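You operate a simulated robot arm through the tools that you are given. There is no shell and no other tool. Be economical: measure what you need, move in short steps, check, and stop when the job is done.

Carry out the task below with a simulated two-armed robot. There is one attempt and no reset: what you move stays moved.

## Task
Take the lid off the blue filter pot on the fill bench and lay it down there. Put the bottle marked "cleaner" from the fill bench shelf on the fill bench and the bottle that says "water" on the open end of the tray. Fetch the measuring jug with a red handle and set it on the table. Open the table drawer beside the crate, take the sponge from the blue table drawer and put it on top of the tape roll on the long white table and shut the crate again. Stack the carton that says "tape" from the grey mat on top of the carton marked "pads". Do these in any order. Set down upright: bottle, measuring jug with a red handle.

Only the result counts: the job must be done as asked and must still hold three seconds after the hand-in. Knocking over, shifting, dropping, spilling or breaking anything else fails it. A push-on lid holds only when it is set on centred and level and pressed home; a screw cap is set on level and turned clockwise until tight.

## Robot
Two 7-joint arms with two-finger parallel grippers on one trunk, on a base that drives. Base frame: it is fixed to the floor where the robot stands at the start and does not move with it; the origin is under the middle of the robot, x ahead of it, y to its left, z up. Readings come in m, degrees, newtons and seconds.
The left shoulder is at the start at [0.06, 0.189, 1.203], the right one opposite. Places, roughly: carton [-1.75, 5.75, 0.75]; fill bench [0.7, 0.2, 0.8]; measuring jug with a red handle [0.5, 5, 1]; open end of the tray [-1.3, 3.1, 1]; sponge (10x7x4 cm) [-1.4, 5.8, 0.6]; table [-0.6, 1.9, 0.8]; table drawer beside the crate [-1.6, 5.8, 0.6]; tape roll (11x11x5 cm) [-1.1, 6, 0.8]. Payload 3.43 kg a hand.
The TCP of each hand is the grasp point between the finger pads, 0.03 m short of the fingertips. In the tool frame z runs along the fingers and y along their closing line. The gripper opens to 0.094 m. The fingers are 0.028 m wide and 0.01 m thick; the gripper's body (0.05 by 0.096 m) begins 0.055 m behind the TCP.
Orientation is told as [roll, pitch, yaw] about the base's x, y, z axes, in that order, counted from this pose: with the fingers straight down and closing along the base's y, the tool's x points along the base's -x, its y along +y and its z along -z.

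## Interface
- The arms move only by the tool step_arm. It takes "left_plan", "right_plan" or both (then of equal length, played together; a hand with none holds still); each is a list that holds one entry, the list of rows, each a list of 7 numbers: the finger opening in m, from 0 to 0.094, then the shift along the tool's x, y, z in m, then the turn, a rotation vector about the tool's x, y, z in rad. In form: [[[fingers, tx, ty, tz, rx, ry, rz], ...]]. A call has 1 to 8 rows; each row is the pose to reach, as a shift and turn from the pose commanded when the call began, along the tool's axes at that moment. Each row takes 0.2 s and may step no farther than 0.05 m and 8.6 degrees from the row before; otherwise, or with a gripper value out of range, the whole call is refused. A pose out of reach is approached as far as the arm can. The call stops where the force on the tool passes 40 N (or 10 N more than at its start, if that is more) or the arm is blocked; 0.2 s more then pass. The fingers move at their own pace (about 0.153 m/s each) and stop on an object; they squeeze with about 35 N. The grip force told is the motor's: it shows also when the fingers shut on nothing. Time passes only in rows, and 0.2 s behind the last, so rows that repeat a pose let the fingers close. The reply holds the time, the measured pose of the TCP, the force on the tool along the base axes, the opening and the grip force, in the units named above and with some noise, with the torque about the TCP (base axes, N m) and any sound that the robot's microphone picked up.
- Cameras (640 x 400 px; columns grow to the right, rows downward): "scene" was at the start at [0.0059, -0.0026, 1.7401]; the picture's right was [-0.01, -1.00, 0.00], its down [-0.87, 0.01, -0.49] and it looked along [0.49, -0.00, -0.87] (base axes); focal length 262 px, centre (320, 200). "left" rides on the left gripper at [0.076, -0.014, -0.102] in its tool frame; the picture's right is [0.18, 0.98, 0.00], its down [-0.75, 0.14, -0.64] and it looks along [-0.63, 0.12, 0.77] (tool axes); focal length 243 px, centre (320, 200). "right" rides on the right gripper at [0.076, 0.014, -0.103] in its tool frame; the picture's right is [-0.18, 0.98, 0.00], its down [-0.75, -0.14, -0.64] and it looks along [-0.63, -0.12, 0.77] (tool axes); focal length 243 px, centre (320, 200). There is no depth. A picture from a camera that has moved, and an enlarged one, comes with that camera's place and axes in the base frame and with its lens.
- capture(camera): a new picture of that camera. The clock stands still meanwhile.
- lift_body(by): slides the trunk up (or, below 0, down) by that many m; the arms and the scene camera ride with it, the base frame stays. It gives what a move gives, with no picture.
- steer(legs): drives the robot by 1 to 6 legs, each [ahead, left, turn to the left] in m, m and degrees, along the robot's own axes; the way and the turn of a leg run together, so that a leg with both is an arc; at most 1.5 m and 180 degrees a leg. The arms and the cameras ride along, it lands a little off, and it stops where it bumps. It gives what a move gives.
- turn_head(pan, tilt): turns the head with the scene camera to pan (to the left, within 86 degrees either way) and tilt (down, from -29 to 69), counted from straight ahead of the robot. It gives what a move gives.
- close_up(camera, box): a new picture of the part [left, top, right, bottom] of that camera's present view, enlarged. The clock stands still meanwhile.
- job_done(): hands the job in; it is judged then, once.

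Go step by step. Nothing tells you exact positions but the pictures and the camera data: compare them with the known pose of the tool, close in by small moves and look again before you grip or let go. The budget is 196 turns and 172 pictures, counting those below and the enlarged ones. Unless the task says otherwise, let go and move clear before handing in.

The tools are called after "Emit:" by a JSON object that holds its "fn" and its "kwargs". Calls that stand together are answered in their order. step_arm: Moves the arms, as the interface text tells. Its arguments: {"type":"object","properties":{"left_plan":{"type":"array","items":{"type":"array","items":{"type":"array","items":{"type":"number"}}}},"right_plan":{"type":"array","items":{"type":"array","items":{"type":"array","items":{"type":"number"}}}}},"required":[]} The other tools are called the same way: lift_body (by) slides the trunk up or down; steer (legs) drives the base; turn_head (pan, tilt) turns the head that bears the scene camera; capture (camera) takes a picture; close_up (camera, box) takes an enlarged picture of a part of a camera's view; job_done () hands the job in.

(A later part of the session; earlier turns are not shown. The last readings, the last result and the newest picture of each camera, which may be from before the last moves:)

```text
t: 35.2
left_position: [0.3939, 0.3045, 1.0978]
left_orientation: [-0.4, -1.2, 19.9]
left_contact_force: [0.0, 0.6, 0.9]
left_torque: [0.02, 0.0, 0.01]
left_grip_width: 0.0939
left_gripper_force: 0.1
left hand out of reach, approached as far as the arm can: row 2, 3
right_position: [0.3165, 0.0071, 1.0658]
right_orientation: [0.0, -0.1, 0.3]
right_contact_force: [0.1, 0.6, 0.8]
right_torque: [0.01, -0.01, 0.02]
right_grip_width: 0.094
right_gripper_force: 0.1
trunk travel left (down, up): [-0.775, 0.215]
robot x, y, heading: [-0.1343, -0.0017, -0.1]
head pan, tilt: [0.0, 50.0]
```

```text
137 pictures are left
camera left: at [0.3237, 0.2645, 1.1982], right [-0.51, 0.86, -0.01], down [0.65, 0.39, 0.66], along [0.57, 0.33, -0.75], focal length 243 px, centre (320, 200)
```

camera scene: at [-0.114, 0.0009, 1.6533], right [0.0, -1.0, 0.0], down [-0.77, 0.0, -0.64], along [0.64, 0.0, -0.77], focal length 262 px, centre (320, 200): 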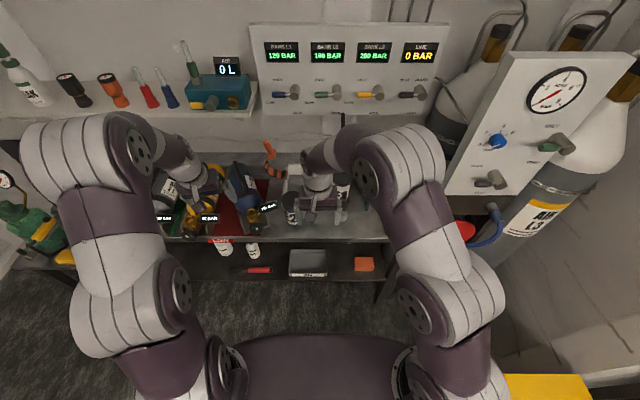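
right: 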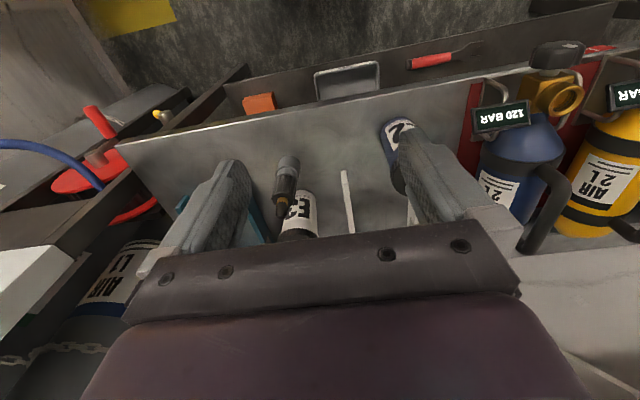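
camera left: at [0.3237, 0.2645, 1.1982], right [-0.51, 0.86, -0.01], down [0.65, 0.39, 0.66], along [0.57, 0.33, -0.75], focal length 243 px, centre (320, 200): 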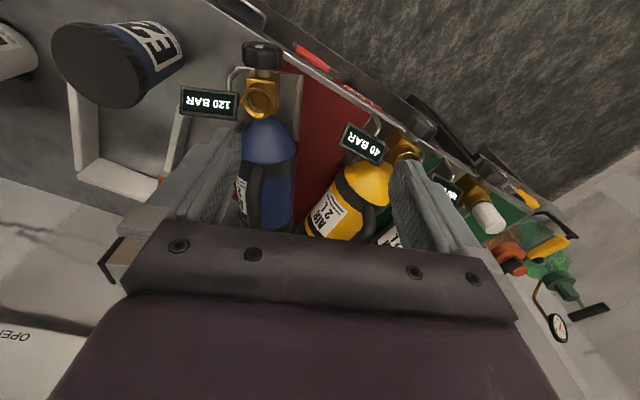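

The handle's front end is at about [0.52, 0.28, 0.925]. The arm is at its reach limit, so I'll drive ahead to x≈0.

Emit:
{"fn": "steer", "kwargs": {"legs": [[0.13, 0, 0]]}}

Emit:
{"fn": "step_arm", "kwargs": {"left_plan": [[[0.094, 0, 0, 0.03, 0, 0, 0], [0.094, -0.02, 0, 0.06, 0, 0, 0]]]}}

Emit:
{"fn": "capture", "kwargs": {"camera": "left"}}

Emit:
{"fn": "capture", "kwargs": {"camera": "scene"}}

```text
t: 36.5
left_position: [0.5278, 0.3046, 1.0961]
left_orientation: [-0.4, -1.2, 19.9]
left_contact_force: [1.1, 0.2, 0.1]
left_torque: [-0.01, 0.0, 0.0]
left_grip_width: 0.0938
left_gripper_force: 0.0
right_position: [0.4497, 0.0072, 1.0655]
right_orientation: [0.0, -0.1, 0.1]
right_contact_force: [-0.3, 0.3, -0.1]
right_torque: [-0.01, -0.03, -0.02]
right_grip_width: 0.0939
right_gripper_force: 0.0
trunk travel left (down, up): [-0.775, 0.215]
robot x, y, heading: [0.0003, -0.0024, 0.4]
head pan, tilt: [0.0, 50.0]
```

```text
t: 37.1
left_position: [0.5513, 0.3125, 1.036]
left_orientation: [-0.3, -1.0, 19.7]
left_contact_force: [0.3, -0.4, 0.1]
left_torque: [0.01, 0.07, 0.0]
left_grip_width: 0.0939
left_gripper_force: 0.0
right_position: [0.4513, 0.0072, 1.0635]
right_orientation: [0.0, 0.1, 0.1]
right_contact_force: [-0.4, -1.2, -0.8]
right_torque: [0.0, 0.05, -0.01]
right_grip_width: 0.0939
right_gripper_force: 0.0
trunk travel left (down, up): [-0.775, 0.215]
robot x, y, heading: [-0.0004, -0.0003, 0.0]
head pan, tilt: [0.0, 50.0]
```

```text
136 pictures are left
camera left: at [0.4811, 0.2734, 1.1367], right [-0.51, 0.86, -0.01], down [0.65, 0.39, 0.65], along [0.57, 0.32, -0.76], focal length 243 px, centre (320, 200)
```

left: 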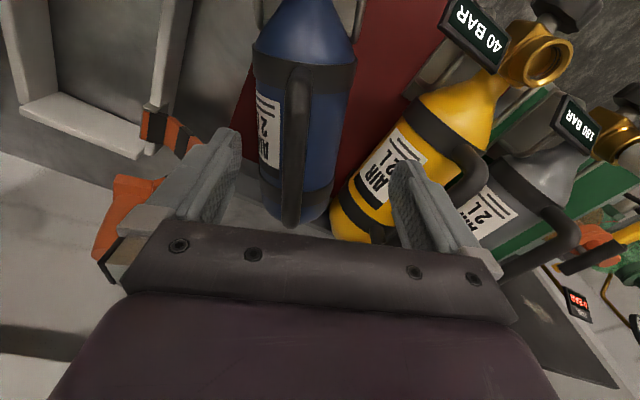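

```text
135 pictures are left
camera scene: at [0.0197, 0.0004, 1.6533], right [0.0, -1.0, 0.0], down [-0.77, 0.0, -0.64], along [0.64, 0.0, -0.77], focal length 262 px, centre (320, 200)
```

scene: 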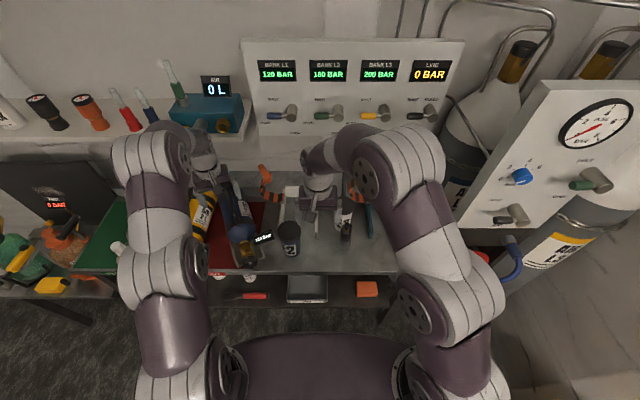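

I'll line up over the handle and descend partway, then check.

Emit:
{"fn": "step_arm", "kwargs": {"left_plan": [[[0.094, -0.01, -0.01, 0, 0, 0, -0.044], [0.094, -0.019, -0.018, 0.02, 0, 0, -0.044], [0.094, -0.019, -0.018, 0.055, 0, 0, -0.044], [0.094, -0.019, -0.018, 0.07, 0, 0, -0.044]]]}}

Emit:
{"fn": "capture", "kwargs": {"camera": "left"}}

Emit:
{"fn": "close_up", "kwargs": {"camera": "scene", "box": [160, 160, 320, 260]}}

```text
t: 38.1
left_position: [0.5746, 0.2995, 0.9666]
left_orientation: [-0.5, -1.1, 22.3]
left_contact_force: [1.1, 0.0, 0.6]
left_torque: [-0.02, 0.01, -0.04]
left_grip_width: 0.0943
left_gripper_force: 0.1
right_position: [0.4521, 0.0062, 1.0649]
right_orientation: [0.0, -0.1, 0.1]
right_contact_force: [-0.2, -0.5, -0.3]
right_torque: [0.02, 0.0, -0.01]
right_grip_width: 0.0939
right_gripper_force: 0.0
trunk travel left (down, up): [-0.775, 0.215]
robot x, y, heading: [0.0021, 0.0027, -0.0]
head pan, tilt: [0.0, 50.0]
```

```text
134 pictures are left
camera left: at [0.5064, 0.2583, 1.068], right [-0.54, 0.84, -0.01], down [0.63, 0.42, 0.66], along [0.55, 0.35, -0.76], focal length 243 px, centre (320, 200)
```

left: 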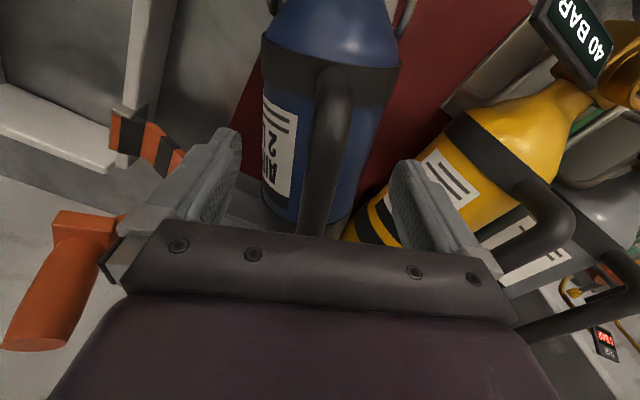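

```text
4.00 times, centred on (240, 210) of scene
camera zoom: at [0.0173, -0.0007, 1.6534], right [0.0, -1.0, 0.0], down [-0.77, 0.0, -0.64], along [0.64, 0.0, -0.77], focal length 1048 px, centre (640, 160)
```

zoom: 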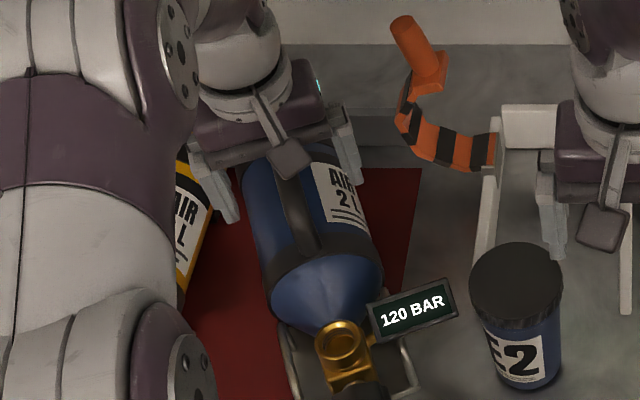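

The handle runs centred between the fingers, around fingertip depth. I'll lower 15 mm and close.

Emit:
{"fn": "step_arm", "kwargs": {"left_plan": [[[0.094, 0, 0, 0.015, 0, 0, 0], [0.06, 0, 0, 0.015, 0, 0, 0], [0.03, 0, 0, 0.015, 0, 0, 0], [0.0, 0, 0, 0.015, 0, 0, 0], [0.0, 0, 0, 0.015, 0, 0, 0]]]}}

Emit:
{"fn": "capture", "kwargs": {"camera": "left"}}

```text
t: 39.3
left_position: [0.5742, 0.3004, 0.9518]
left_orientation: [-0.6, -1.1, 22.5]
left_contact_force: [-1.3, 2.9, 0.9]
left_torque: [0.14, -0.14, 0.79]
left_grip_width: 0.0245
left_gripper_force: 35.1
right_position: [0.4495, 0.0068, 1.065]
right_orientation: [0.0, 0.1, 0.1]
right_contact_force: [0.5, -0.8, 0.3]
right_torque: [-0.01, -0.02, -0.01]
right_grip_width: 0.0942
right_gripper_force: 0.1
trunk travel left (down, up): [-0.775, 0.215]
robot x, y, heading: [0.0017, 0.002, 0.0]
head pan, tilt: [0.0, 50.0]
```

```text
132 pictures are left
camera left: at [0.5059, 0.2587, 1.0527], right [-0.54, 0.84, -0.01], down [0.63, 0.42, 0.66], along [0.55, 0.35, -0.76], focal length 243 px, centre (320, 200)
```

left: 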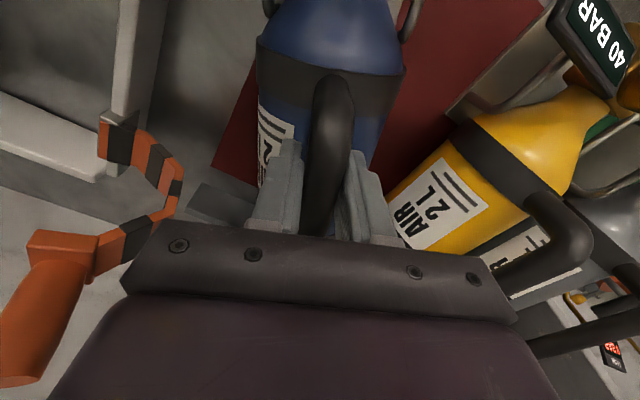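

Handle gripped. I'll turn the cylinder back about 22° and shift it slightly.

Emit:
{"fn": "step_arm", "kwargs": {"left_plan": [[[0.0, 0.0025, -0.0015, -0.002, 0, 0, 0.09], [0.0, 0.005, -0.003, -0.002, 0, 0, 0.19], [0.0, 0.0075, -0.005, -0.002, 0, 0, 0.29], [0.0, 0.0103, -0.0065, -0.002, 0, 0, 0.384], [0.0, 0.0103, -0.0065, -0.001, 0, 0, 0.384]]]}}

Emit:
{"fn": "close_up", "kwargs": {"camera": "scene", "box": [160, 160, 320, 260]}}

Emit:
{"fn": "capture", "kwargs": {"camera": "left"}}

```text
t: 40.5
left_position: [0.5664, 0.2913, 0.9537]
left_orientation: [0.0, -1.3, 0.2]
left_contact_force: [-8.4, 6.0, 3.4]
left_torque: [-0.25, 0.97, 0.84]
left_grip_width: 0.0273
left_gripper_force: 34.7
right_position: [0.4494, 0.0079, 1.0659]
right_orientation: [0.0, -0.1, 0.1]
right_contact_force: [-1.0, -0.4, -0.5]
right_torque: [-0.01, -0.01, 0.0]
right_grip_width: 0.0939
right_gripper_force: 0.0
trunk travel left (down, up): [-0.775, 0.215]
robot x, y, heading: [-0.0004, 0.0008, 0.4]
head pan, tilt: [0.0, 50.0]
```

```text
4.00 times, centred on (240, 210) of scene
camera zoom: at [0.015, 0.0008, 1.6535], right [0.0, -1.0, 0.0], down [-0.77, 0.0, -0.64], along [0.64, 0.0, -0.77], focal length 1048 px, centre (640, 160)
```

zoom: 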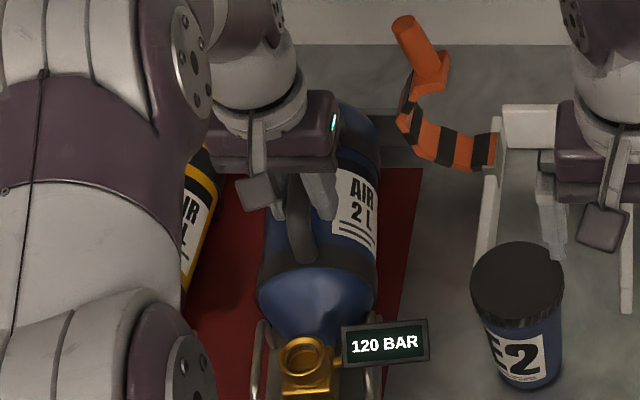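

```text
130 pictures are left
camera left: at [0.4871, 0.2772, 1.0549], right [-0.19, 0.98, 0.0], down [0.74, 0.14, 0.66], along [0.65, 0.12, -0.75], focal length 243 px, centre (320, 200)
```

left: 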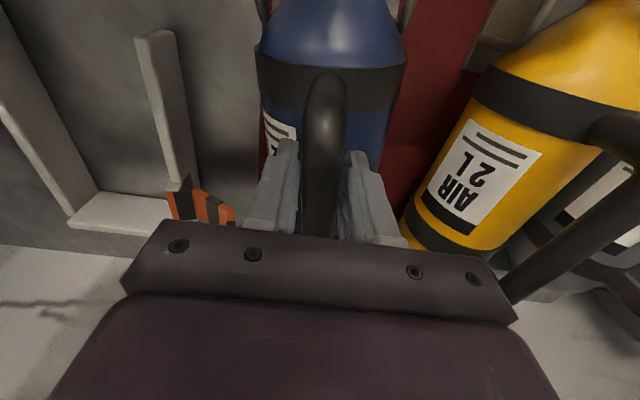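

Measured against the original pictures, it needs about 9° more turn and 13 mm toward me. I'll do that.

Emit:
{"fn": "step_arm", "kwargs": {"left_plan": [[[0.0, 0.004, -0.001, -0.001, 0, 0, 0.08], [0.0, 0.009, -0.002, -0.001, 0, 0, 0.16], [0.0, 0.013, -0.002, -0.001, 0, 0, 0.16], [0.0, 0.013, -0.002, 0, 0, 0, 0.16]]]}}

Emit:
{"fn": "close_up", "kwargs": {"camera": "scene", "box": [160, 160, 320, 260]}}

```text
t: 41.5
left_position: [0.5553, 0.2894, 0.952]
left_orientation: [0.3, -1.1, -8.8]
left_contact_force: [4.1, 0.6, -6.0]
left_torque: [0.13, 0.71, 0.11]
left_grip_width: 0.0243
left_gripper_force: 35.4
right_position: [0.4518, 0.0083, 1.0649]
right_orientation: [0.0, 0.1, 0.1]
right_contact_force: [0.0, 0.0, 0.4]
right_torque: [-0.01, -0.01, 0.01]
right_grip_width: 0.094
right_gripper_force: 0.0
trunk travel left (down, up): [-0.775, 0.215]
robot x, y, heading: [0.0016, 0.0024, 0.0]
head pan, tilt: [0.0, 50.0]
```

```text
4.00 times, centred on (240, 210) of scene
camera zoom: at [0.0192, -0.0002, 1.6534], right [0.0, -1.0, 0.0], down [-0.77, 0.0, -0.64], along [0.64, 0.0, -0.77], focal length 1048 px, centre (640, 160)
```

zoom: 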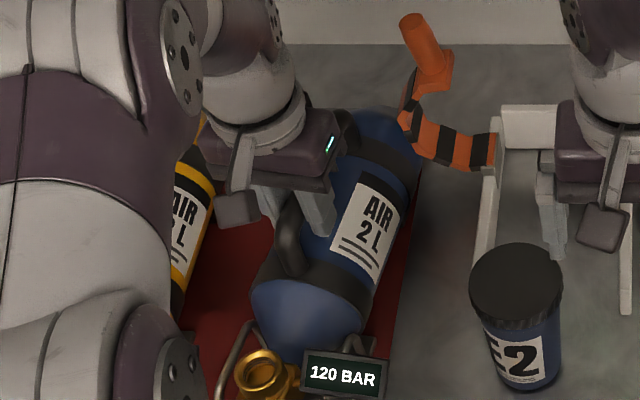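

Slightly over-rotated, about 5°. I'll turn it back.

Emit:
{"fn": "step_arm", "kwargs": {"left_plan": [[[0.0, 0.002, 0, -0.001, 0, 0, -0.04], [0.0, 0.004, 0.001, -0.001, 0, 0, -0.09], [0.0, 0.004, 0.001, 0, 0, 0, -0.09]]]}}

Emit:
{"fn": "close_up", "kwargs": {"camera": "scene", "box": [160, 160, 320, 260]}}

```text
t: 42.3
left_position: [0.5503, 0.2904, 0.952]
left_orientation: [0.1, -1.1, -3.6]
left_contact_force: [3.2, -1.2, -3.1]
left_torque: [0.11, 1.12, -0.27]
left_grip_width: 0.0242
left_gripper_force: 35.1
right_position: [0.4501, 0.0071, 1.0646]
right_orientation: [0.0, 0.0, 0.1]
right_contact_force: [0.7, -0.1, -0.3]
right_torque: [-0.03, -0.03, 0.01]
right_grip_width: 0.0941
right_gripper_force: 0.1
trunk travel left (down, up): [-0.775, 0.215]
robot x, y, heading: [0.0037, 0.001, 0.2]
head pan, tilt: [0.0, 50.0]
```

```text
4.00 times, centred on (240, 210) of scene
camera zoom: at [0.0182, -0.0007, 1.6534], right [0.0, -1.0, 0.0], down [-0.77, 0.0, -0.64], along [0.64, 0.0, -0.77], focal length 1048 px, centre (640, 160)
```

zoom: 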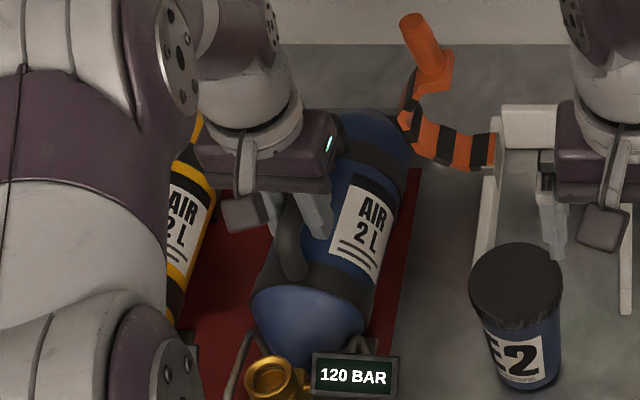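

The sign is back within about 3 mm of the original. I'll release and lift away.

Emit:
{"fn": "step_arm", "kwargs": {"left_plan": [[[0.035, 0, 0, 0, 0, 0, 0], [0.05, 0, 0, 0, 0, 0, 0], [0.06, 0, 0, -0.01, 0, 0, 0], [0.06, 0, 0, -0.05, 0, 0, 0], [0.06, 0, 0, -0.09, 0, 0, 0], [0.06, 0, 0, -0.13, 0, 0, 0]]]}}

Emit:
{"fn": "close_up", "kwargs": {"camera": "scene", "box": [160, 160, 320, 260]}}

Emit:
{"fn": "capture", "kwargs": {"camera": "left"}}

```text
t: 43.7
left_position: [0.5453, 0.289, 1.08]
left_orientation: [0.1, -1.1, -3.7]
left_contact_force: [-0.1, 0.5, -0.4]
left_torque: [-0.01, -0.02, 0.0]
left_grip_width: 0.0601
left_gripper_force: 0.0
left hand out of reach, approached as far as the arm can: row 6
right_position: [0.4506, 0.0065, 1.0654]
right_orientation: [0.0, 0.1, 0.0]
right_contact_force: [-0.7, -0.2, 0.5]
right_torque: [0.0, 0.02, 0.02]
right_grip_width: 0.0938
right_gripper_force: 0.1
trunk travel left (down, up): [-0.775, 0.215]
robot x, y, heading: [0.0032, -0.0003, -0.2]
head pan, tilt: [0.0, 50.0]
```

```text
4.00 times, centred on (240, 210) of scene
camera zoom: at [0.0169, -0.0008, 1.6533], right [0.0, -1.0, 0.0], down [-0.77, 0.0, -0.64], along [0.64, 0.0, -0.77], focal length 1048 px, centre (640, 160)
```

zoom: 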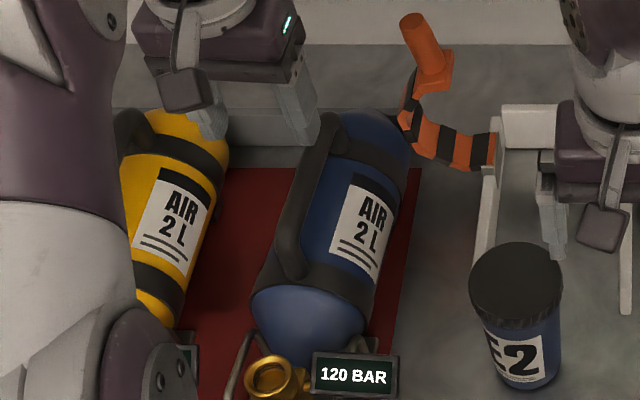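

```text
126 pictures are left
camera left: at [0.4653, 0.2794, 1.1817], right [-0.12, 0.99, 0.0], down [0.75, 0.09, 0.66], along [0.65, 0.08, -0.75], focal length 243 px, centre (320, 200)
```

left: 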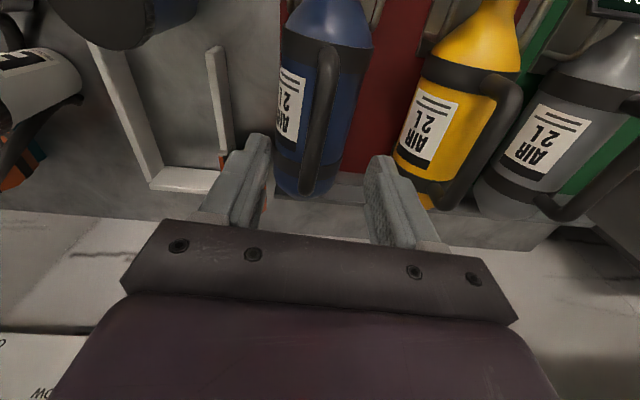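

The cylinder is back in place. E2 now sits at about [0.48, 0.10]. I'll pull the left arm back, shift the robot left and test the lid from above with the right hand.

Emit:
{"fn": "step_arm", "kwargs": {"left_plan": [[[0.06, 0.04, 0, 0, 0, 0, 0], [0.06, 0.08, 0, 0, 0, 0, 0], [0.06, 0.12, 0, 0, 0, 0, 0], [0.06, 0.16, 0.02, 0, 0, 0, 0], [0.06, 0.2, 0.04, 0, 0, 0, 0]]]}}

Emit:
{"fn": "steer", "kwargs": {"legs": [[0, 0.1, 0]]}}

Emit:
{"fn": "capture", "kwargs": {"camera": "right"}}

Emit:
{"fn": "close_up", "kwargs": {"camera": "scene", "box": [240, 160, 400, 260]}}

```text
t: 44.9
left_position: [0.347, 0.3424, 1.0762]
left_orientation: [0.2, -1.4, -3.7]
left_contact_force: [-0.1, 0.7, 0.5]
left_torque: [0.0, 0.02, 0.01]
left_grip_width: 0.0603
left_gripper_force: 0.1
right_position: [0.4495, 0.0068, 1.0658]
right_orientation: [-0.1, -0.2, 0.1]
right_contact_force: [0.3, -0.7, 0.5]
right_torque: [0.0, -0.02, 0.01]
right_grip_width: 0.094
right_gripper_force: 0.1
trunk travel left (down, up): [-0.775, 0.215]
robot x, y, heading: [-0.0024, 0.0065, 0.3]
head pan, tilt: [0.0, 50.0]
```

```text
t: 46.1
left_position: [0.3483, 0.4418, 1.074]
left_orientation: [0.2, -1.2, -3.6]
left_contact_force: [0.3, -0.1, -1.0]
left_torque: [-0.02, 0.01, 0.0]
left_grip_width: 0.0603
left_gripper_force: 0.0
right_position: [0.4503, 0.1075, 1.0654]
right_orientation: [0.0, -0.1, 0.2]
right_contact_force: [0.6, 0.1, 0.1]
right_torque: [-0.01, -0.01, -0.04]
right_grip_width: 0.0941
right_gripper_force: 0.0
trunk travel left (down, up): [-0.775, 0.215]
robot x, y, heading: [0.0003, 0.0993, 0.4]
head pan, tilt: [0.0, 50.0]
```

```text
125 pictures are left
camera right: at [0.3739, 0.1213, 1.1672], right [0.18, 0.98, 0.0], down [0.75, -0.14, 0.64], along [0.63, -0.12, -0.77], focal length 243 px, centre (320, 200)
```

right: 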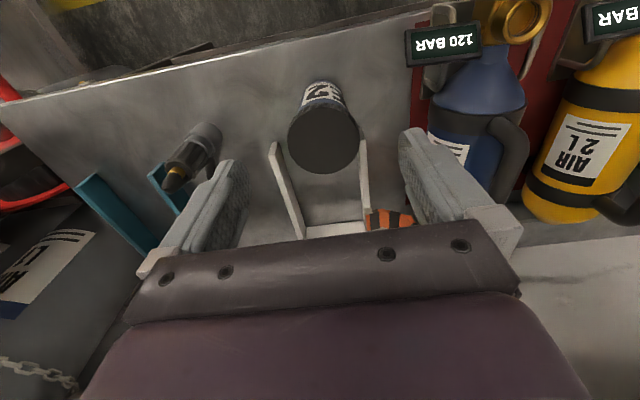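

```text
4.00 times, centred on (320, 210) of scene
camera zoom: at [0.0166, 0.0998, 1.6533], right [0.0, -1.0, 0.0], down [-0.77, 0.0, -0.64], along [0.64, 0.0, -0.77], focal length 1048 px, centre (320, 160)
```

zoom: 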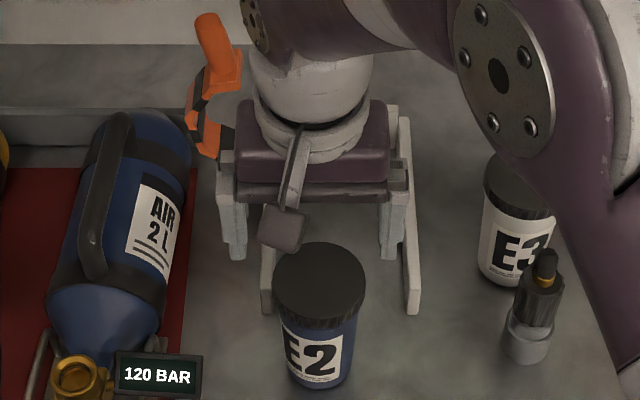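

Lid centre is at [0.481, 0.103]. I'll descend with the right hand over it.

Emit:
{"fn": "step_arm", "kwargs": {"right_plan": [[[0.094, -0.031, -0.005, 0.01, 0, 0, 0], [0.094, -0.031, -0.005, 0.05, 0, 0, 0], [0.094, -0.031, -0.005, 0.08, 0, 0, 0], [0.094, -0.031, -0.005, 0.1, 0, 0, 0]]]}}

Emit:
{"fn": "capture", "kwargs": {"camera": "right"}}

```text
t: 47.1
left_position: [0.3493, 0.4416, 1.0761]
left_orientation: [0.1, -1.2, -3.5]
left_contact_force: [-0.3, 0.0, -0.7]
left_torque: [0.0, 0.01, 0.0]
left_grip_width: 0.0601
left_gripper_force: 0.0
right_position: [0.4819, 0.1026, 0.9635]
right_orientation: [0.0, 0.0, 0.3]
right_contact_force: [-0.5, -0.2, -0.5]
right_torque: [0.02, 0.04, 0.0]
right_grip_width: 0.094
right_gripper_force: 0.0
trunk travel left (down, up): [-0.775, 0.215]
robot x, y, heading: [0.0011, 0.1022, 0.3]
head pan, tilt: [0.0, 50.0]
```

```text
123 pictures are left
camera right: at [0.4063, 0.1169, 1.0663], right [0.18, 0.98, 0.0], down [0.75, -0.14, 0.64], along [0.63, -0.12, -0.77], focal length 243 px, centre (320, 200)
```

right: 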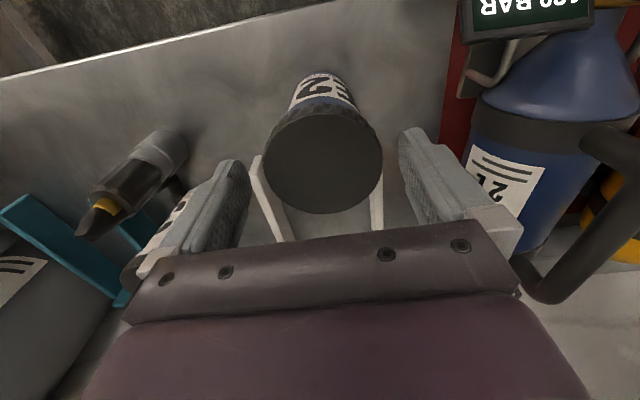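

Emit:
{"fn": "step_arm", "kwargs": {"right_plan": [[[0.094, 0.003, 0.002, 0.02, 0, 0, 0], [0.094, 0.003, 0.002, 0.034, 0, 0, 0], [0.085, 0.003, 0.002, 0.034, 0, 0, 0], [0.06, 0.003, 0.002, 0.034, 0, 0, 0], [0.0, 0.003, 0.002, 0.034, 0, 0, 0], [0.0, 0.003, 0.002, 0.034, 0, 0, 0]]]}}

Emit:
{"fn": "capture", "kwargs": {"camera": "right"}}

```text
t: 48.5
left_position: [0.3482, 0.4422, 1.0755]
left_orientation: [0.1, -1.2, -3.6]
left_contact_force: [-0.4, 0.3, -0.1]
left_torque: [-0.01, -0.02, -0.01]
left_grip_width: 0.0598
left_gripper_force: 0.0
right_position: [0.4782, 0.1048, 0.9314]
right_orientation: [0.0, -0.1, 0.2]
right_contact_force: [-0.2, -0.6, -0.6]
right_torque: [0.07, 0.05, 0.02]
right_grip_width: 0.0782
right_gripper_force: 34.6
trunk travel left (down, up): [-0.775, 0.215]
robot x, y, heading: [0.0004, 0.0992, 0.3]
head pan, tilt: [0.0, 50.0]
```

```text
122 pictures are left
camera right: at [0.4019, 0.1191, 1.0338], right [0.18, 0.98, 0.0], down [0.75, -0.14, 0.64], along [0.63, -0.12, -0.77], focal length 243 px, centre (320, 200)
```

right: 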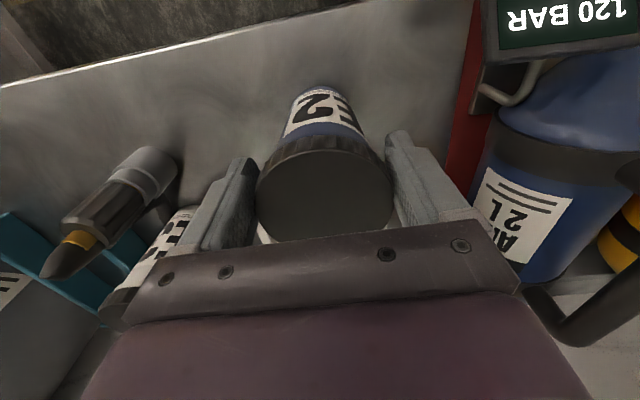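

Lid gripped (78 mm). Testing with a small lift and watching the force.

Emit:
{"fn": "step_arm", "kwargs": {"right_plan": [[[0.0, 0, 0, -0.005, 0, 0, 0], [0.0, 0, 0, -0.012, 0, 0, 0], [0.0, 0, 0, -0.02, 0, 0, 0]]]}}

Emit:
{"fn": "capture", "kwargs": {"camera": "right"}}

Emit:
{"fn": "close_up", "kwargs": {"camera": "scene", "box": [260, 180, 380, 260]}}

```text
t: 49.3
left_position: [0.3485, 0.4422, 1.0761]
left_orientation: [0.0, -1.1, -3.6]
left_contact_force: [0.3, -0.1, -0.2]
left_torque: [0.02, 0.01, -0.01]
left_grip_width: 0.0601
left_gripper_force: 0.0
right_position: [0.4788, 0.105, 0.9503]
right_orientation: [0.0, 0.0, 0.2]
right_contact_force: [-0.2, 0.3, -1.1]
right_torque: [0.04, 0.04, -0.01]
right_grip_width: 0.0782
right_gripper_force: 35.4
trunk travel left (down, up): [-0.775, 0.215]
robot x, y, heading: [0.0002, 0.1014, 0.0]
head pan, tilt: [0.0, 50.0]
```

```text
121 pictures are left
camera right: at [0.4021, 0.1184, 1.0532], right [0.18, 0.98, 0.0], down [0.75, -0.14, 0.64], along [0.63, -0.12, -0.77], focal length 243 px, centre (320, 200)
```

right: 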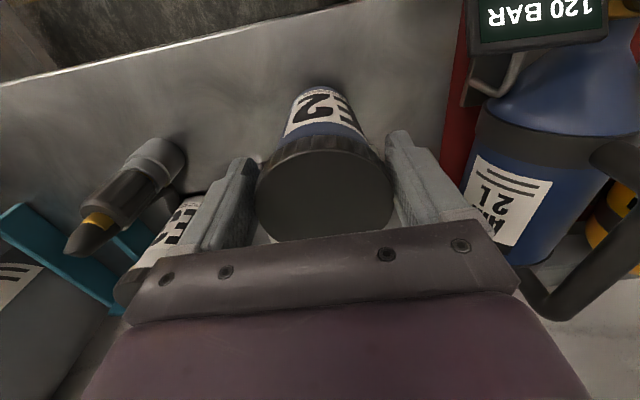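

```text
5.00 times, centred on (320, 220) of scene
camera zoom: at [0.0168, 0.0997, 1.6533], right [0.0, -1.0, 0.0], down [-0.77, 0.0, -0.64], along [0.64, 0.0, -0.77], focal length 1310 px, centre (320, 100)
```

zoom: 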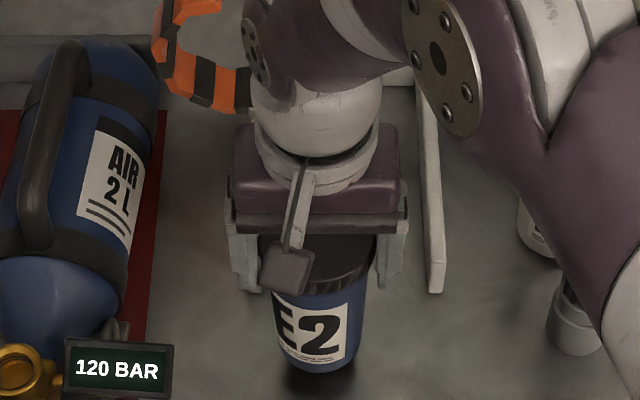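

The pot comes up with the lid and weighs very little. I'll carry it clear in front of the bench by the lid, then grip its body with the left hand in free air.

Emit:
{"fn": "step_arm", "kwargs": {"right_plan": [[[0.0, 0, 0, -0.03, 0, 0, 0], [0.0, 0, 0, -0.06, 0, 0, 0], [0.0, 0, 0, -0.07, 0, 0, 0]]]}}

Emit:
{"fn": "steer", "kwargs": {"legs": [[-0.32, 0, 0]]}}

Emit:
{"fn": "step_arm", "kwargs": {"left_plan": [[[0.094, -0.01, 0, 0.02, 0.068, -0.092, 0.087], [0.094, -0.02, 0, 0.04, 0.136, -0.185, 0.174], [0.094, -0.03, 0, 0.06, 0.204, -0.277, 0.261], [0.094, -0.04, 0, 0.08, 0.273, -0.37, 0.348], [0.094, -0.05, 0, 0.1, 0.341, -0.462, 0.435], [0.094, -0.06, 0, 0.11, 0.409, -0.554, 0.522], [0.094, -0.06, 0, 0.12, 0.477, -0.647, 0.609], [0.094, -0.06, 0, 0.13, 0.545, -0.739, 0.696]]]}}

Emit:
{"fn": "capture", "kwargs": {"camera": "scene"}}

```text
t: 50.1
left_position: [0.3488, 0.442, 1.0759]
left_orientation: [0.1, -1.2, -3.5]
left_contact_force: [0.7, 0.7, 1.1]
left_torque: [0.02, 0.01, -0.03]
left_grip_width: 0.0598
left_gripper_force: 0.0
right_position: [0.479, 0.1051, 1.0198]
right_orientation: [0.0, 0.1, 0.2]
right_contact_force: [-0.2, -1.0, -1.8]
right_torque: [-0.03, 0.02, 0.03]
right_grip_width: 0.078
right_gripper_force: 35.4
trunk travel left (down, up): [-0.775, 0.215]
robot x, y, heading: [0.0003, 0.1022, 0.3]
head pan, tilt: [0.0, 50.0]
```

```text
t: 52.2
left_position: [0.0248, 0.4418, 1.0749]
left_orientation: [0.1, -1.1, -3.3]
left_contact_force: [0.6, 0.0, -0.5]
left_torque: [0.0, 0.01, -0.03]
left_grip_width: 0.0599
left_gripper_force: 0.1
right_position: [0.1574, 0.1041, 1.0191]
right_orientation: [0.0, 0.0, 0.4]
right_contact_force: [0.2, -0.6, -2.2]
right_torque: [-0.01, 0.02, 0.0]
right_grip_width: 0.0784
right_gripper_force: 34.9
trunk travel left (down, up): [-0.775, 0.215]
robot x, y, heading: [-0.3224, 0.101, 0.3]
head pan, tilt: [0.0, 50.0]
```

```text
t: 54.0
left_position: [0.0744, 0.4176, 0.9335]
left_orientation: [-16.8, -49.7, -38.8]
left_contact_force: [0.1, -0.6, 0.0]
left_torque: [-0.04, -0.03, 0.03]
left_grip_width: 0.094
left_gripper_force: 0.0
left hand out of reach, approached as far as the arm can: row 8
right_position: [0.158, 0.1056, 1.0182]
right_orientation: [-0.1, 0.2, 0.4]
right_contact_force: [-0.5, -0.1, -1.8]
right_torque: [0.01, 0.05, -0.01]
right_grip_width: 0.078
right_gripper_force: 35.2
trunk travel left (down, up): [-0.775, 0.215]
robot x, y, heading: [-0.3189, 0.0976, 0.5]
head pan, tilt: [0.0, 50.0]
```

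```text
119 pictures are left
camera scene: at [-0.303, 0.1005, 1.6533], right [0.01, -1.0, 0.0], down [-0.77, -0.01, -0.64], along [0.64, 0.0, -0.77], focal length 262 px, centre (320, 200)
```

scene: 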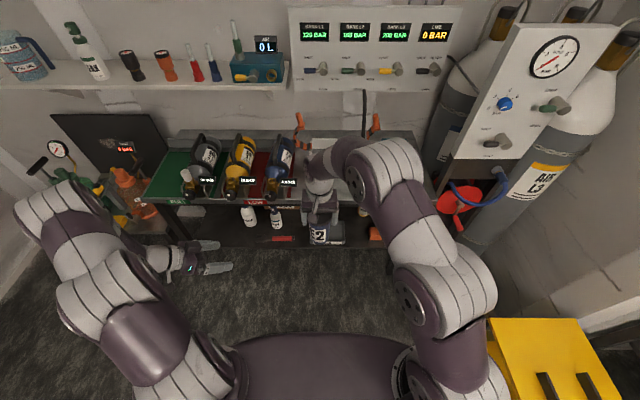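

Emit:
{"fn": "step_arm", "kwargs": {"left_plan": [[[0.094, -0.02, -0.014, 0.026, 0.069, -0.094, 0.088], [0.094, -0.04, -0.029, 0.053, 0.138, -0.188, 0.176], [0.094, -0.062, -0.044, 0.081, 0.207, -0.281, 0.263], [0.094, -0.085, -0.06, 0.111, 0.276, -0.375, 0.351], [0.094, -0.108, -0.077, 0.141, 0.276, -0.375, 0.351]]]}}

Emit:
{"fn": "capture", "kwargs": {"camera": "left"}}

```text
t: 55.2
left_position: [0.0952, 0.2366, 0.9378]
left_orientation: [-7.7, -54.5, -67.0]
left_contact_force: [0.3, -0.2, 0.2]
left_torque: [0.0, -0.02, 0.0]
left_grip_width: 0.0942
left_gripper_force: 0.0
left hand out of reach, approached as far as the arm can: row 1, 2, 3, 4, 5
right_position: [0.1557, 0.1054, 1.02]
right_orientation: [0.0, 0.0, 0.4]
right_contact_force: [0.9, -0.4, -2.2]
right_torque: [0.0, 0.01, 0.0]
right_grip_width: 0.0781
right_gripper_force: 35.2
trunk travel left (down, up): [-0.775, 0.215]
robot x, y, heading: [-0.3241, 0.1056, 0.4]
head pan, tilt: [0.0, 50.0]
```

```text
118 pictures are left
camera left: at [0.0428, 0.3547, 0.9363], right [0.9, 0.38, -0.23], down [0.18, 0.15, 0.97], along [0.41, -0.91, 0.06], focal length 243 px, centre (320, 200)
```

left: 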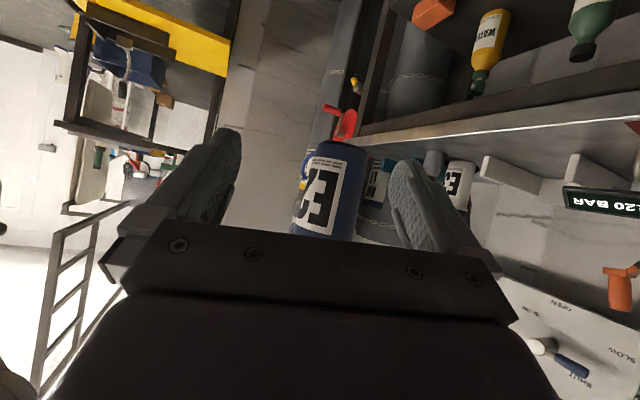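

Emit:
{"fn": "step_arm", "kwargs": {"left_plan": [[[0.094, -0.018, 0.012, 0.025, 0, 0, 0], [0.094, -0.036, 0.02, 0.05, 0, 0, 0], [0.094, -0.054, 0.0225, 0.077, 0, 0, 0], [0.094, -0.0705, 0.0225, 0.102, 0, 0, 0], [0.094, -0.0705, 0.0225, 0.102, 0, 0, 0]]]}}

Emit:
{"fn": "capture", "kwargs": {"camera": "left"}}

Emit:
{"fn": "close_up", "kwargs": {"camera": "scene", "box": [220, 160, 380, 260]}}

```text
t: 56.3
left_position: [0.1499, 0.1281, 0.9317]
left_orientation: [-8.2, -54.2, -66.3]
left_contact_force: [-2.1, 8.2, -1.8]
left_torque: [-0.56, -0.18, -0.02]
left_grip_width: 0.0939
left_gripper_force: 0.1
right_position: [0.1573, 0.0996, 1.0186]
right_orientation: [-0.4, 0.1, 0.3]
right_contact_force: [1.8, -8.5, -1.2]
right_torque: [-0.04, 0.03, -0.01]
right_grip_width: 0.0778
right_gripper_force: 35.3
trunk travel left (down, up): [-0.775, 0.215]
robot x, y, heading: [-0.3203, 0.0982, 0.3]
head pan, tilt: [0.0, 50.0]
stopped in row 5 (right hand): the force on the tool passed its limit (the readings are from after the stop); the commanded pose is now the measured one
```

```text
117 pictures are left
camera left: at [0.0981, 0.2458, 0.9323], right [0.89, 0.39, -0.23], down [0.19, 0.15, 0.97], along [0.41, -0.91, 0.06], focal length 243 px, centre (320, 200)
```

left: 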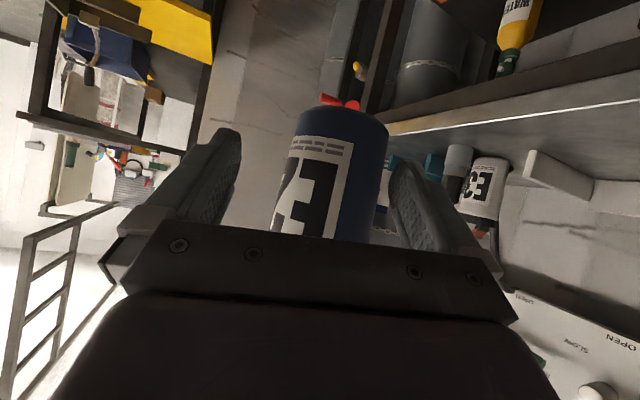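

```text
4.00 times, centred on (300, 210) of scene
camera zoom: at [-0.305, 0.0983, 1.6533], right [0.01, -1.0, 0.0], down [-0.77, 0.0, -0.64], along [0.64, 0.0, -0.77], focal length 1048 px, centre (400, 160)
```

zoom: 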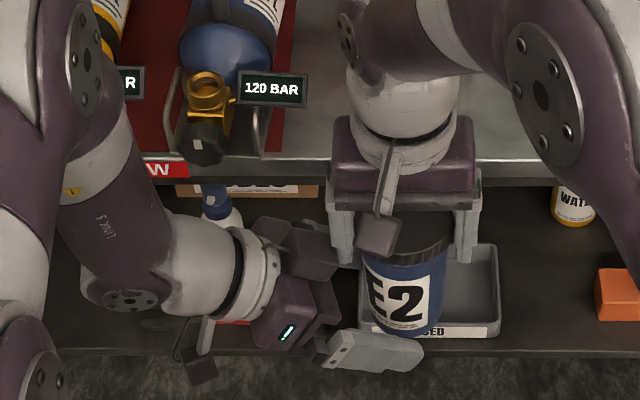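

The left gripper body touches the right finger, so I'll drop it about 15 mm and then close on the pot body.

Emit:
{"fn": "step_arm", "kwargs": {"left_plan": [[[0.094, 0.014, 0, -0.004, 0, 0, 0], [0.094, 0.014, 0, -0.002, 0, 0, 0]]]}}

Emit:
{"fn": "capture", "kwargs": {"camera": "left"}}

```text
t: 56.9
left_position: [0.1467, 0.137, 0.9231]
left_orientation: [-7.9, -54.4, -66.4]
left_contact_force: [0.8, -0.2, 0.4]
left_torque: [0.01, 0.02, -0.01]
left_grip_width: 0.094
left_gripper_force: 0.0
right_position: [0.1573, 0.1011, 1.0177]
right_orientation: [-0.3, 0.0, 0.3]
right_contact_force: [-0.9, 0.5, -2.2]
right_torque: [-0.02, 0.0, 0.0]
right_grip_width: 0.0783
right_gripper_force: 34.4
trunk travel left (down, up): [-0.775, 0.215]
robot x, y, heading: [-0.3227, 0.097, 0.4]
head pan, tilt: [0.0, 50.0]
```

```text
115 pictures are left
camera left: at [0.0947, 0.2543, 0.9225], right [0.89, 0.39, -0.23], down [0.19, 0.15, 0.97], along [0.41, -0.91, 0.06], focal length 243 px, centre (320, 200)
```

left: 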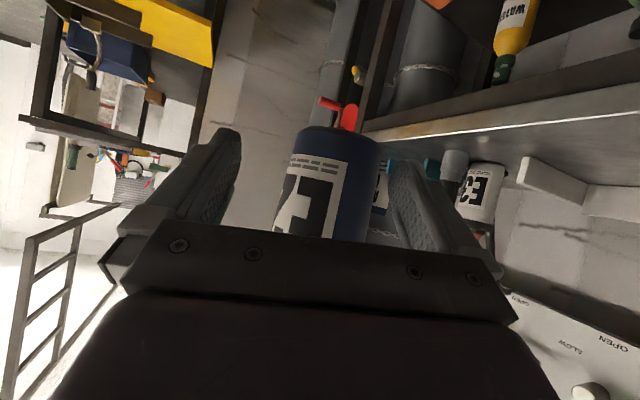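

Emit:
{"fn": "step_arm", "kwargs": {"left_plan": [[[0.094, -0.005, 0, 0.01, 0, 0, 0], [0.094, -0.01, -0.001, 0.02, 0, 0, 0], [0.08, -0.01, -0.001, 0.02, 0, 0, 0]]]}}

Emit:
{"fn": "capture", "kwargs": {"camera": "left"}}

```text
t: 57.5
left_position: [0.1497, 0.1224, 0.9198]
left_orientation: [-8.4, -54.1, -65.9]
left_contact_force: [-2.4, 7.3, -1.0]
left_torque: [-0.56, -0.14, 0.02]
left_grip_width: 0.0941
left_gripper_force: 0.1
right_position: [0.1576, 0.0949, 1.0163]
right_orientation: [-0.8, 0.1, 0.3]
right_contact_force: [2.4, -7.4, -0.6]
right_torque: [-0.11, -0.04, 0.01]
right_grip_width: 0.078
right_gripper_force: 34.6
trunk travel left (down, up): [-0.775, 0.215]
robot x, y, heading: [-0.3234, 0.1003, 0.6]
head pan, tilt: [0.0, 50.0]
stopped in row 2 (left hand): the force on the tool passed its limit (the readings are from after the stop); the commanded pose is now the measured one
```

```text
114 pictures are left
camera left: at [0.0982, 0.2403, 0.9188], right [0.89, 0.39, -0.23], down [0.19, 0.15, 0.97], along [0.41, -0.91, 0.06], focal length 243 px, centre (320, 200)
```

left: 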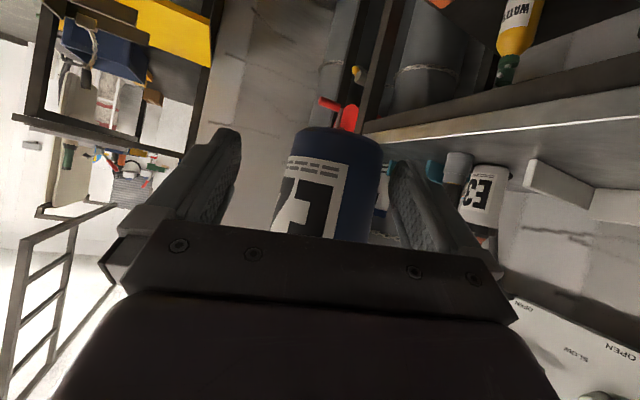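

Contact again, but the fingertips nearly reach the pot's axis. I'll back off 4 mm and close there; friction should hold it.

Emit:
{"fn": "step_arm", "kwargs": {"left_plan": [[[0.094, 0.004, 0, -0.003, 0, 0, 0], [0.07, 0.004, 0, -0.003, 0, 0, 0], [0.03, 0.004, 0, -0.003, 0, 0, 0], [0.0, 0.004, 0, -0.003, 0, 0, 0], [0.0, 0.004, 0, -0.003, 0, 0, 0]]]}}

Emit:
{"fn": "capture", "kwargs": {"camera": "left"}}

```text
t: 58.7
left_position: [0.1505, 0.128, 0.9198]
left_orientation: [-8.2, -54.2, -65.9]
left_contact_force: [15.3, 11.8, -4.0]
left_torque: [0.12, 0.79, 0.44]
left_grip_width: 0.0589
left_gripper_force: 34.8
right_position: [0.1577, 0.0955, 1.016]
right_orientation: [-0.9, 0.3, 0.1]
right_contact_force: [-14.8, -10.2, 4.1]
right_torque: [-1.06, 0.75, 0.16]
right_grip_width: 0.0783
right_gripper_force: 35.0
trunk travel left (down, up): [-0.775, 0.215]
robot x, y, heading: [-0.3228, 0.1023, 0.3]
head pan, tilt: [0.0, 50.0]
```

```text
113 pictures are left
camera left: at [0.0968, 0.2455, 0.9179], right [0.89, 0.39, -0.23], down [0.19, 0.15, 0.97], along [0.41, -0.91, 0.06], focal length 243 px, centre (320, 200)
```

left: 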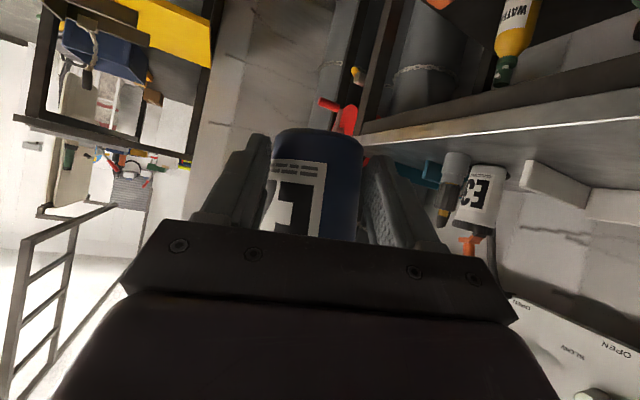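

Pot body gripped by the left hand. Now I'll relieve the side load and try pulling the lid straight up.

Emit:
{"fn": "step_arm", "kwargs": {"right_plan": [[[0.0, 0.003, -0.002, 0, 0, 0, 0], [0.0, 0.003, -0.002, -0.003, 0, 0, 0], [0.0, 0.003, -0.002, -0.006, 0, 0, 0], [0.0, 0.003, -0.002, -0.01, 0, 0, 0]]]}}

Emit:
{"fn": "close_up", "kwargs": {"camera": "scene", "box": [240, 180, 360, 255]}}

```text
t: 59.7
left_position: [0.1501, 0.1267, 0.9204]
left_orientation: [-8.2, -54.3, -66.2]
left_contact_force: [-3.7, 3.8, 24.8]
left_torque: [-0.86, -0.24, -0.08]
left_grip_width: 0.0567
left_gripper_force: 34.7
right_position: [0.1562, 0.0939, 1.0265]
right_orientation: [-0.9, 0.2, 0.3]
right_contact_force: [2.9, -3.7, -26.1]
right_torque: [-0.5, -0.26, 0.01]
right_grip_width: 0.0779
right_gripper_force: 35.1
trunk travel left (down, up): [-0.775, 0.215]
robot x, y, heading: [-0.3226, 0.0985, 0.3]
head pan, tilt: [0.0, 50.0]
```

```text
5.33 times, centred on (300, 218) of scene
camera zoom: at [-0.305, 0.0982, 1.6533], right [0.01, -1.0, 0.0], down [-0.77, 0.0, -0.64], along [0.64, 0.0, -0.77], focal length 1398 px, centre (427, 107)
```

zoom: 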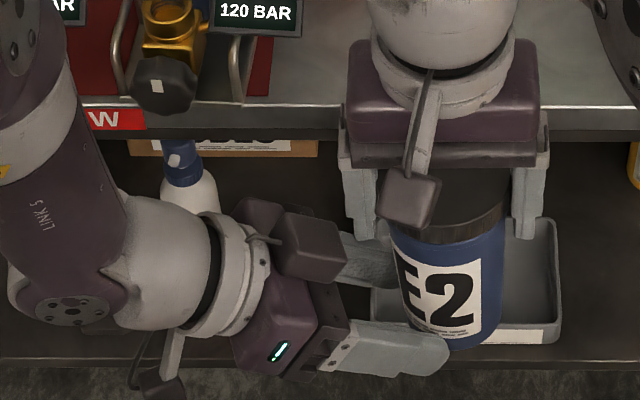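

It does not pull off at 26 N, so it's probably a screw cap. I'll ease down and twist counterclockwise.

Emit:
{"fn": "step_arm", "kwargs": {"right_plan": [[[0.0, 0, 0, 0.008, 0, 0, 0], [0.0, 0, 0, 0.008, 0, 0, -0.14], [0.0, 0, 0, 0.008, 0, 0, -0.28], [0.0, 0, 0, 0.008, 0, 0, -0.42], [0.0, 0, 0, 0.008, 0, 0, -0.56]]]}}

Emit:
{"fn": "close_up", "kwargs": {"camera": "scene", "box": [240, 180, 360, 255]}}

```text
t: 60.9
left_position: [0.146, 0.1286, 0.9163]
left_orientation: [-8.6, -54.0, -65.9]
left_contact_force: [-5.8, 14.7, -30.6]
left_torque: [0.34, 0.21, 0.22]
left_grip_width: 0.0562
left_gripper_force: 35.1
right_position: [0.1576, 0.0945, 1.0209]
right_orientation: [-0.9, 0.1, 32.5]
right_contact_force: [6.8, -13.8, 27.4]
right_torque: [-0.78, -0.52, -0.29]
right_grip_width: 0.0776
right_gripper_force: 35.2
trunk travel left (down, up): [-0.775, 0.215]
robot x, y, heading: [-0.3173, 0.1, 0.5]
head pan, tilt: [0.0, 50.0]
```

```text
5.33 times, centred on (300, 218) of scene
camera zoom: at [-0.3049, 0.0983, 1.6533], right [0.01, -1.0, 0.0], down [-0.77, -0.01, -0.64], along [0.64, 0.0, -0.77], focal length 1398 px, centre (427, 107)
```

zoom: 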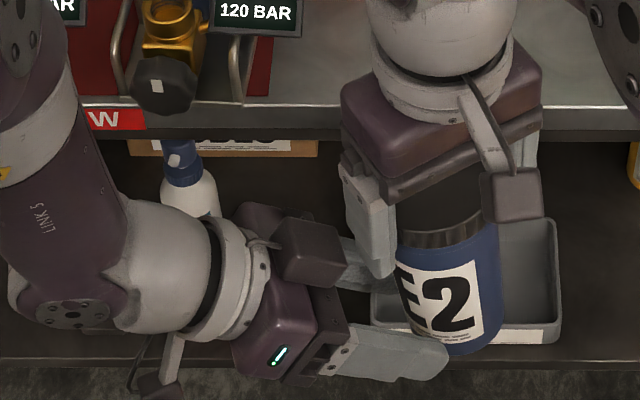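

The pot stayed put and the cap turned relative to it. I'll unload the vertical force by rising a bit and keep turning.

Emit:
{"fn": "step_arm", "kwargs": {"right_plan": [[[0.0, 0, 0, -0.006, 0, 0, 0], [0.0, 0, 0, -0.007, 0, 0, -0.14], [0.0, 0, 0, -0.007, 0, 0, -0.28], [0.0, 0, 0, -0.007, 0, 0, -0.42], [0.0, 0, 0, -0.008, 0, 0, -0.56], [0.0, 0, 0, -0.008, 0, 0, -0.7], [0.0, 0, 0, -0.008, 0, 0, -0.84], [0.0, 0, 0, -0.008, 0, 0, -0.98]]]}}

Emit:
{"fn": "close_up", "kwargs": {"camera": "scene", "box": [240, 180, 360, 255]}}

```text
t: 62.7
left_position: [0.1507, 0.1275, 0.919]
left_orientation: [-8.3, -54.2, -66.1]
left_contact_force: [1.0, 8.3, -2.7]
left_torque: [-0.38, -0.53, 0.21]
left_grip_width: 0.0562
left_gripper_force: 35.2
right_position: [0.1541, 0.0939, 1.027]
right_orientation: [0.2, 0.8, 88.6]
right_contact_force: [-1.4, -6.4, 0.2]
right_torque: [-0.37, 0.7, -0.12]
right_grip_width: 0.078
right_gripper_force: 35.2
trunk travel left (down, up): [-0.775, 0.215]
robot x, y, heading: [-0.3246, 0.0992, 0.5]
head pan, tilt: [0.0, 50.0]
```

```text
5.33 times, centred on (300, 218) of scene
camera zoom: at [-0.3048, 0.0983, 1.6533], right [0.01, -1.0, 0.0], down [-0.77, -0.01, -0.64], along [0.64, 0.0, -0.77], focal length 1398 px, centre (427, 107)
```

zoom: 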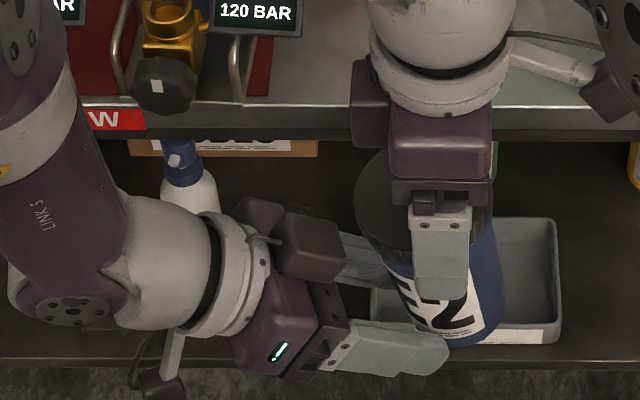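

Emit:
{"fn": "step_arm", "kwargs": {"right_plan": [[[0.0, 0, 0, -0.004, 0, 0, 0], [0.0, 0, 0, -0.008, 0, 0, 0], [0.0, 0, 0, -0.012, 0, 0, 0]]]}}

Emit:
{"fn": "close_up", "kwargs": {"camera": "scene", "box": [240, 180, 360, 255]}}

```text
t: 63.5
left_position: [0.15, 0.1272, 0.9176]
left_orientation: [-8.2, -54.1, -66.0]
left_contact_force: [-1.0, 1.4, -0.5]
left_torque: [0.04, 0.02, -0.02]
left_grip_width: 0.0
left_gripper_force: 33.2
right_position: [0.1558, 0.0949, 1.0388]
right_orientation: [-0.1, 0.7, 88.5]
right_contact_force: [0.9, -2.1, -1.4]
right_torque: [-0.2, -0.14, 0.01]
right_grip_width: 0.0779
right_gripper_force: 34.5
trunk travel left (down, up): [-0.775, 0.215]
robot x, y, heading: [-0.3234, 0.0995, 0.6]
head pan, tilt: [0.0, 50.0]
```

```text
5.33 times, centred on (300, 218) of scene
camera zoom: at [-0.3049, 0.0983, 1.6533], right [0.01, -1.0, 0.0], down [-0.77, -0.01, -0.64], along [0.64, 0.0, -0.77], focal length 1398 px, centre (427, 107)
```

zoom: 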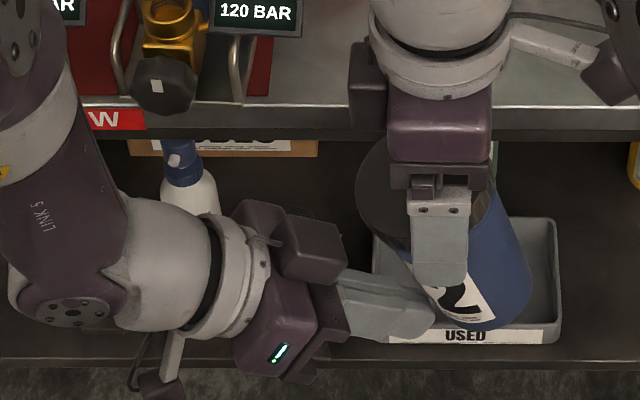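

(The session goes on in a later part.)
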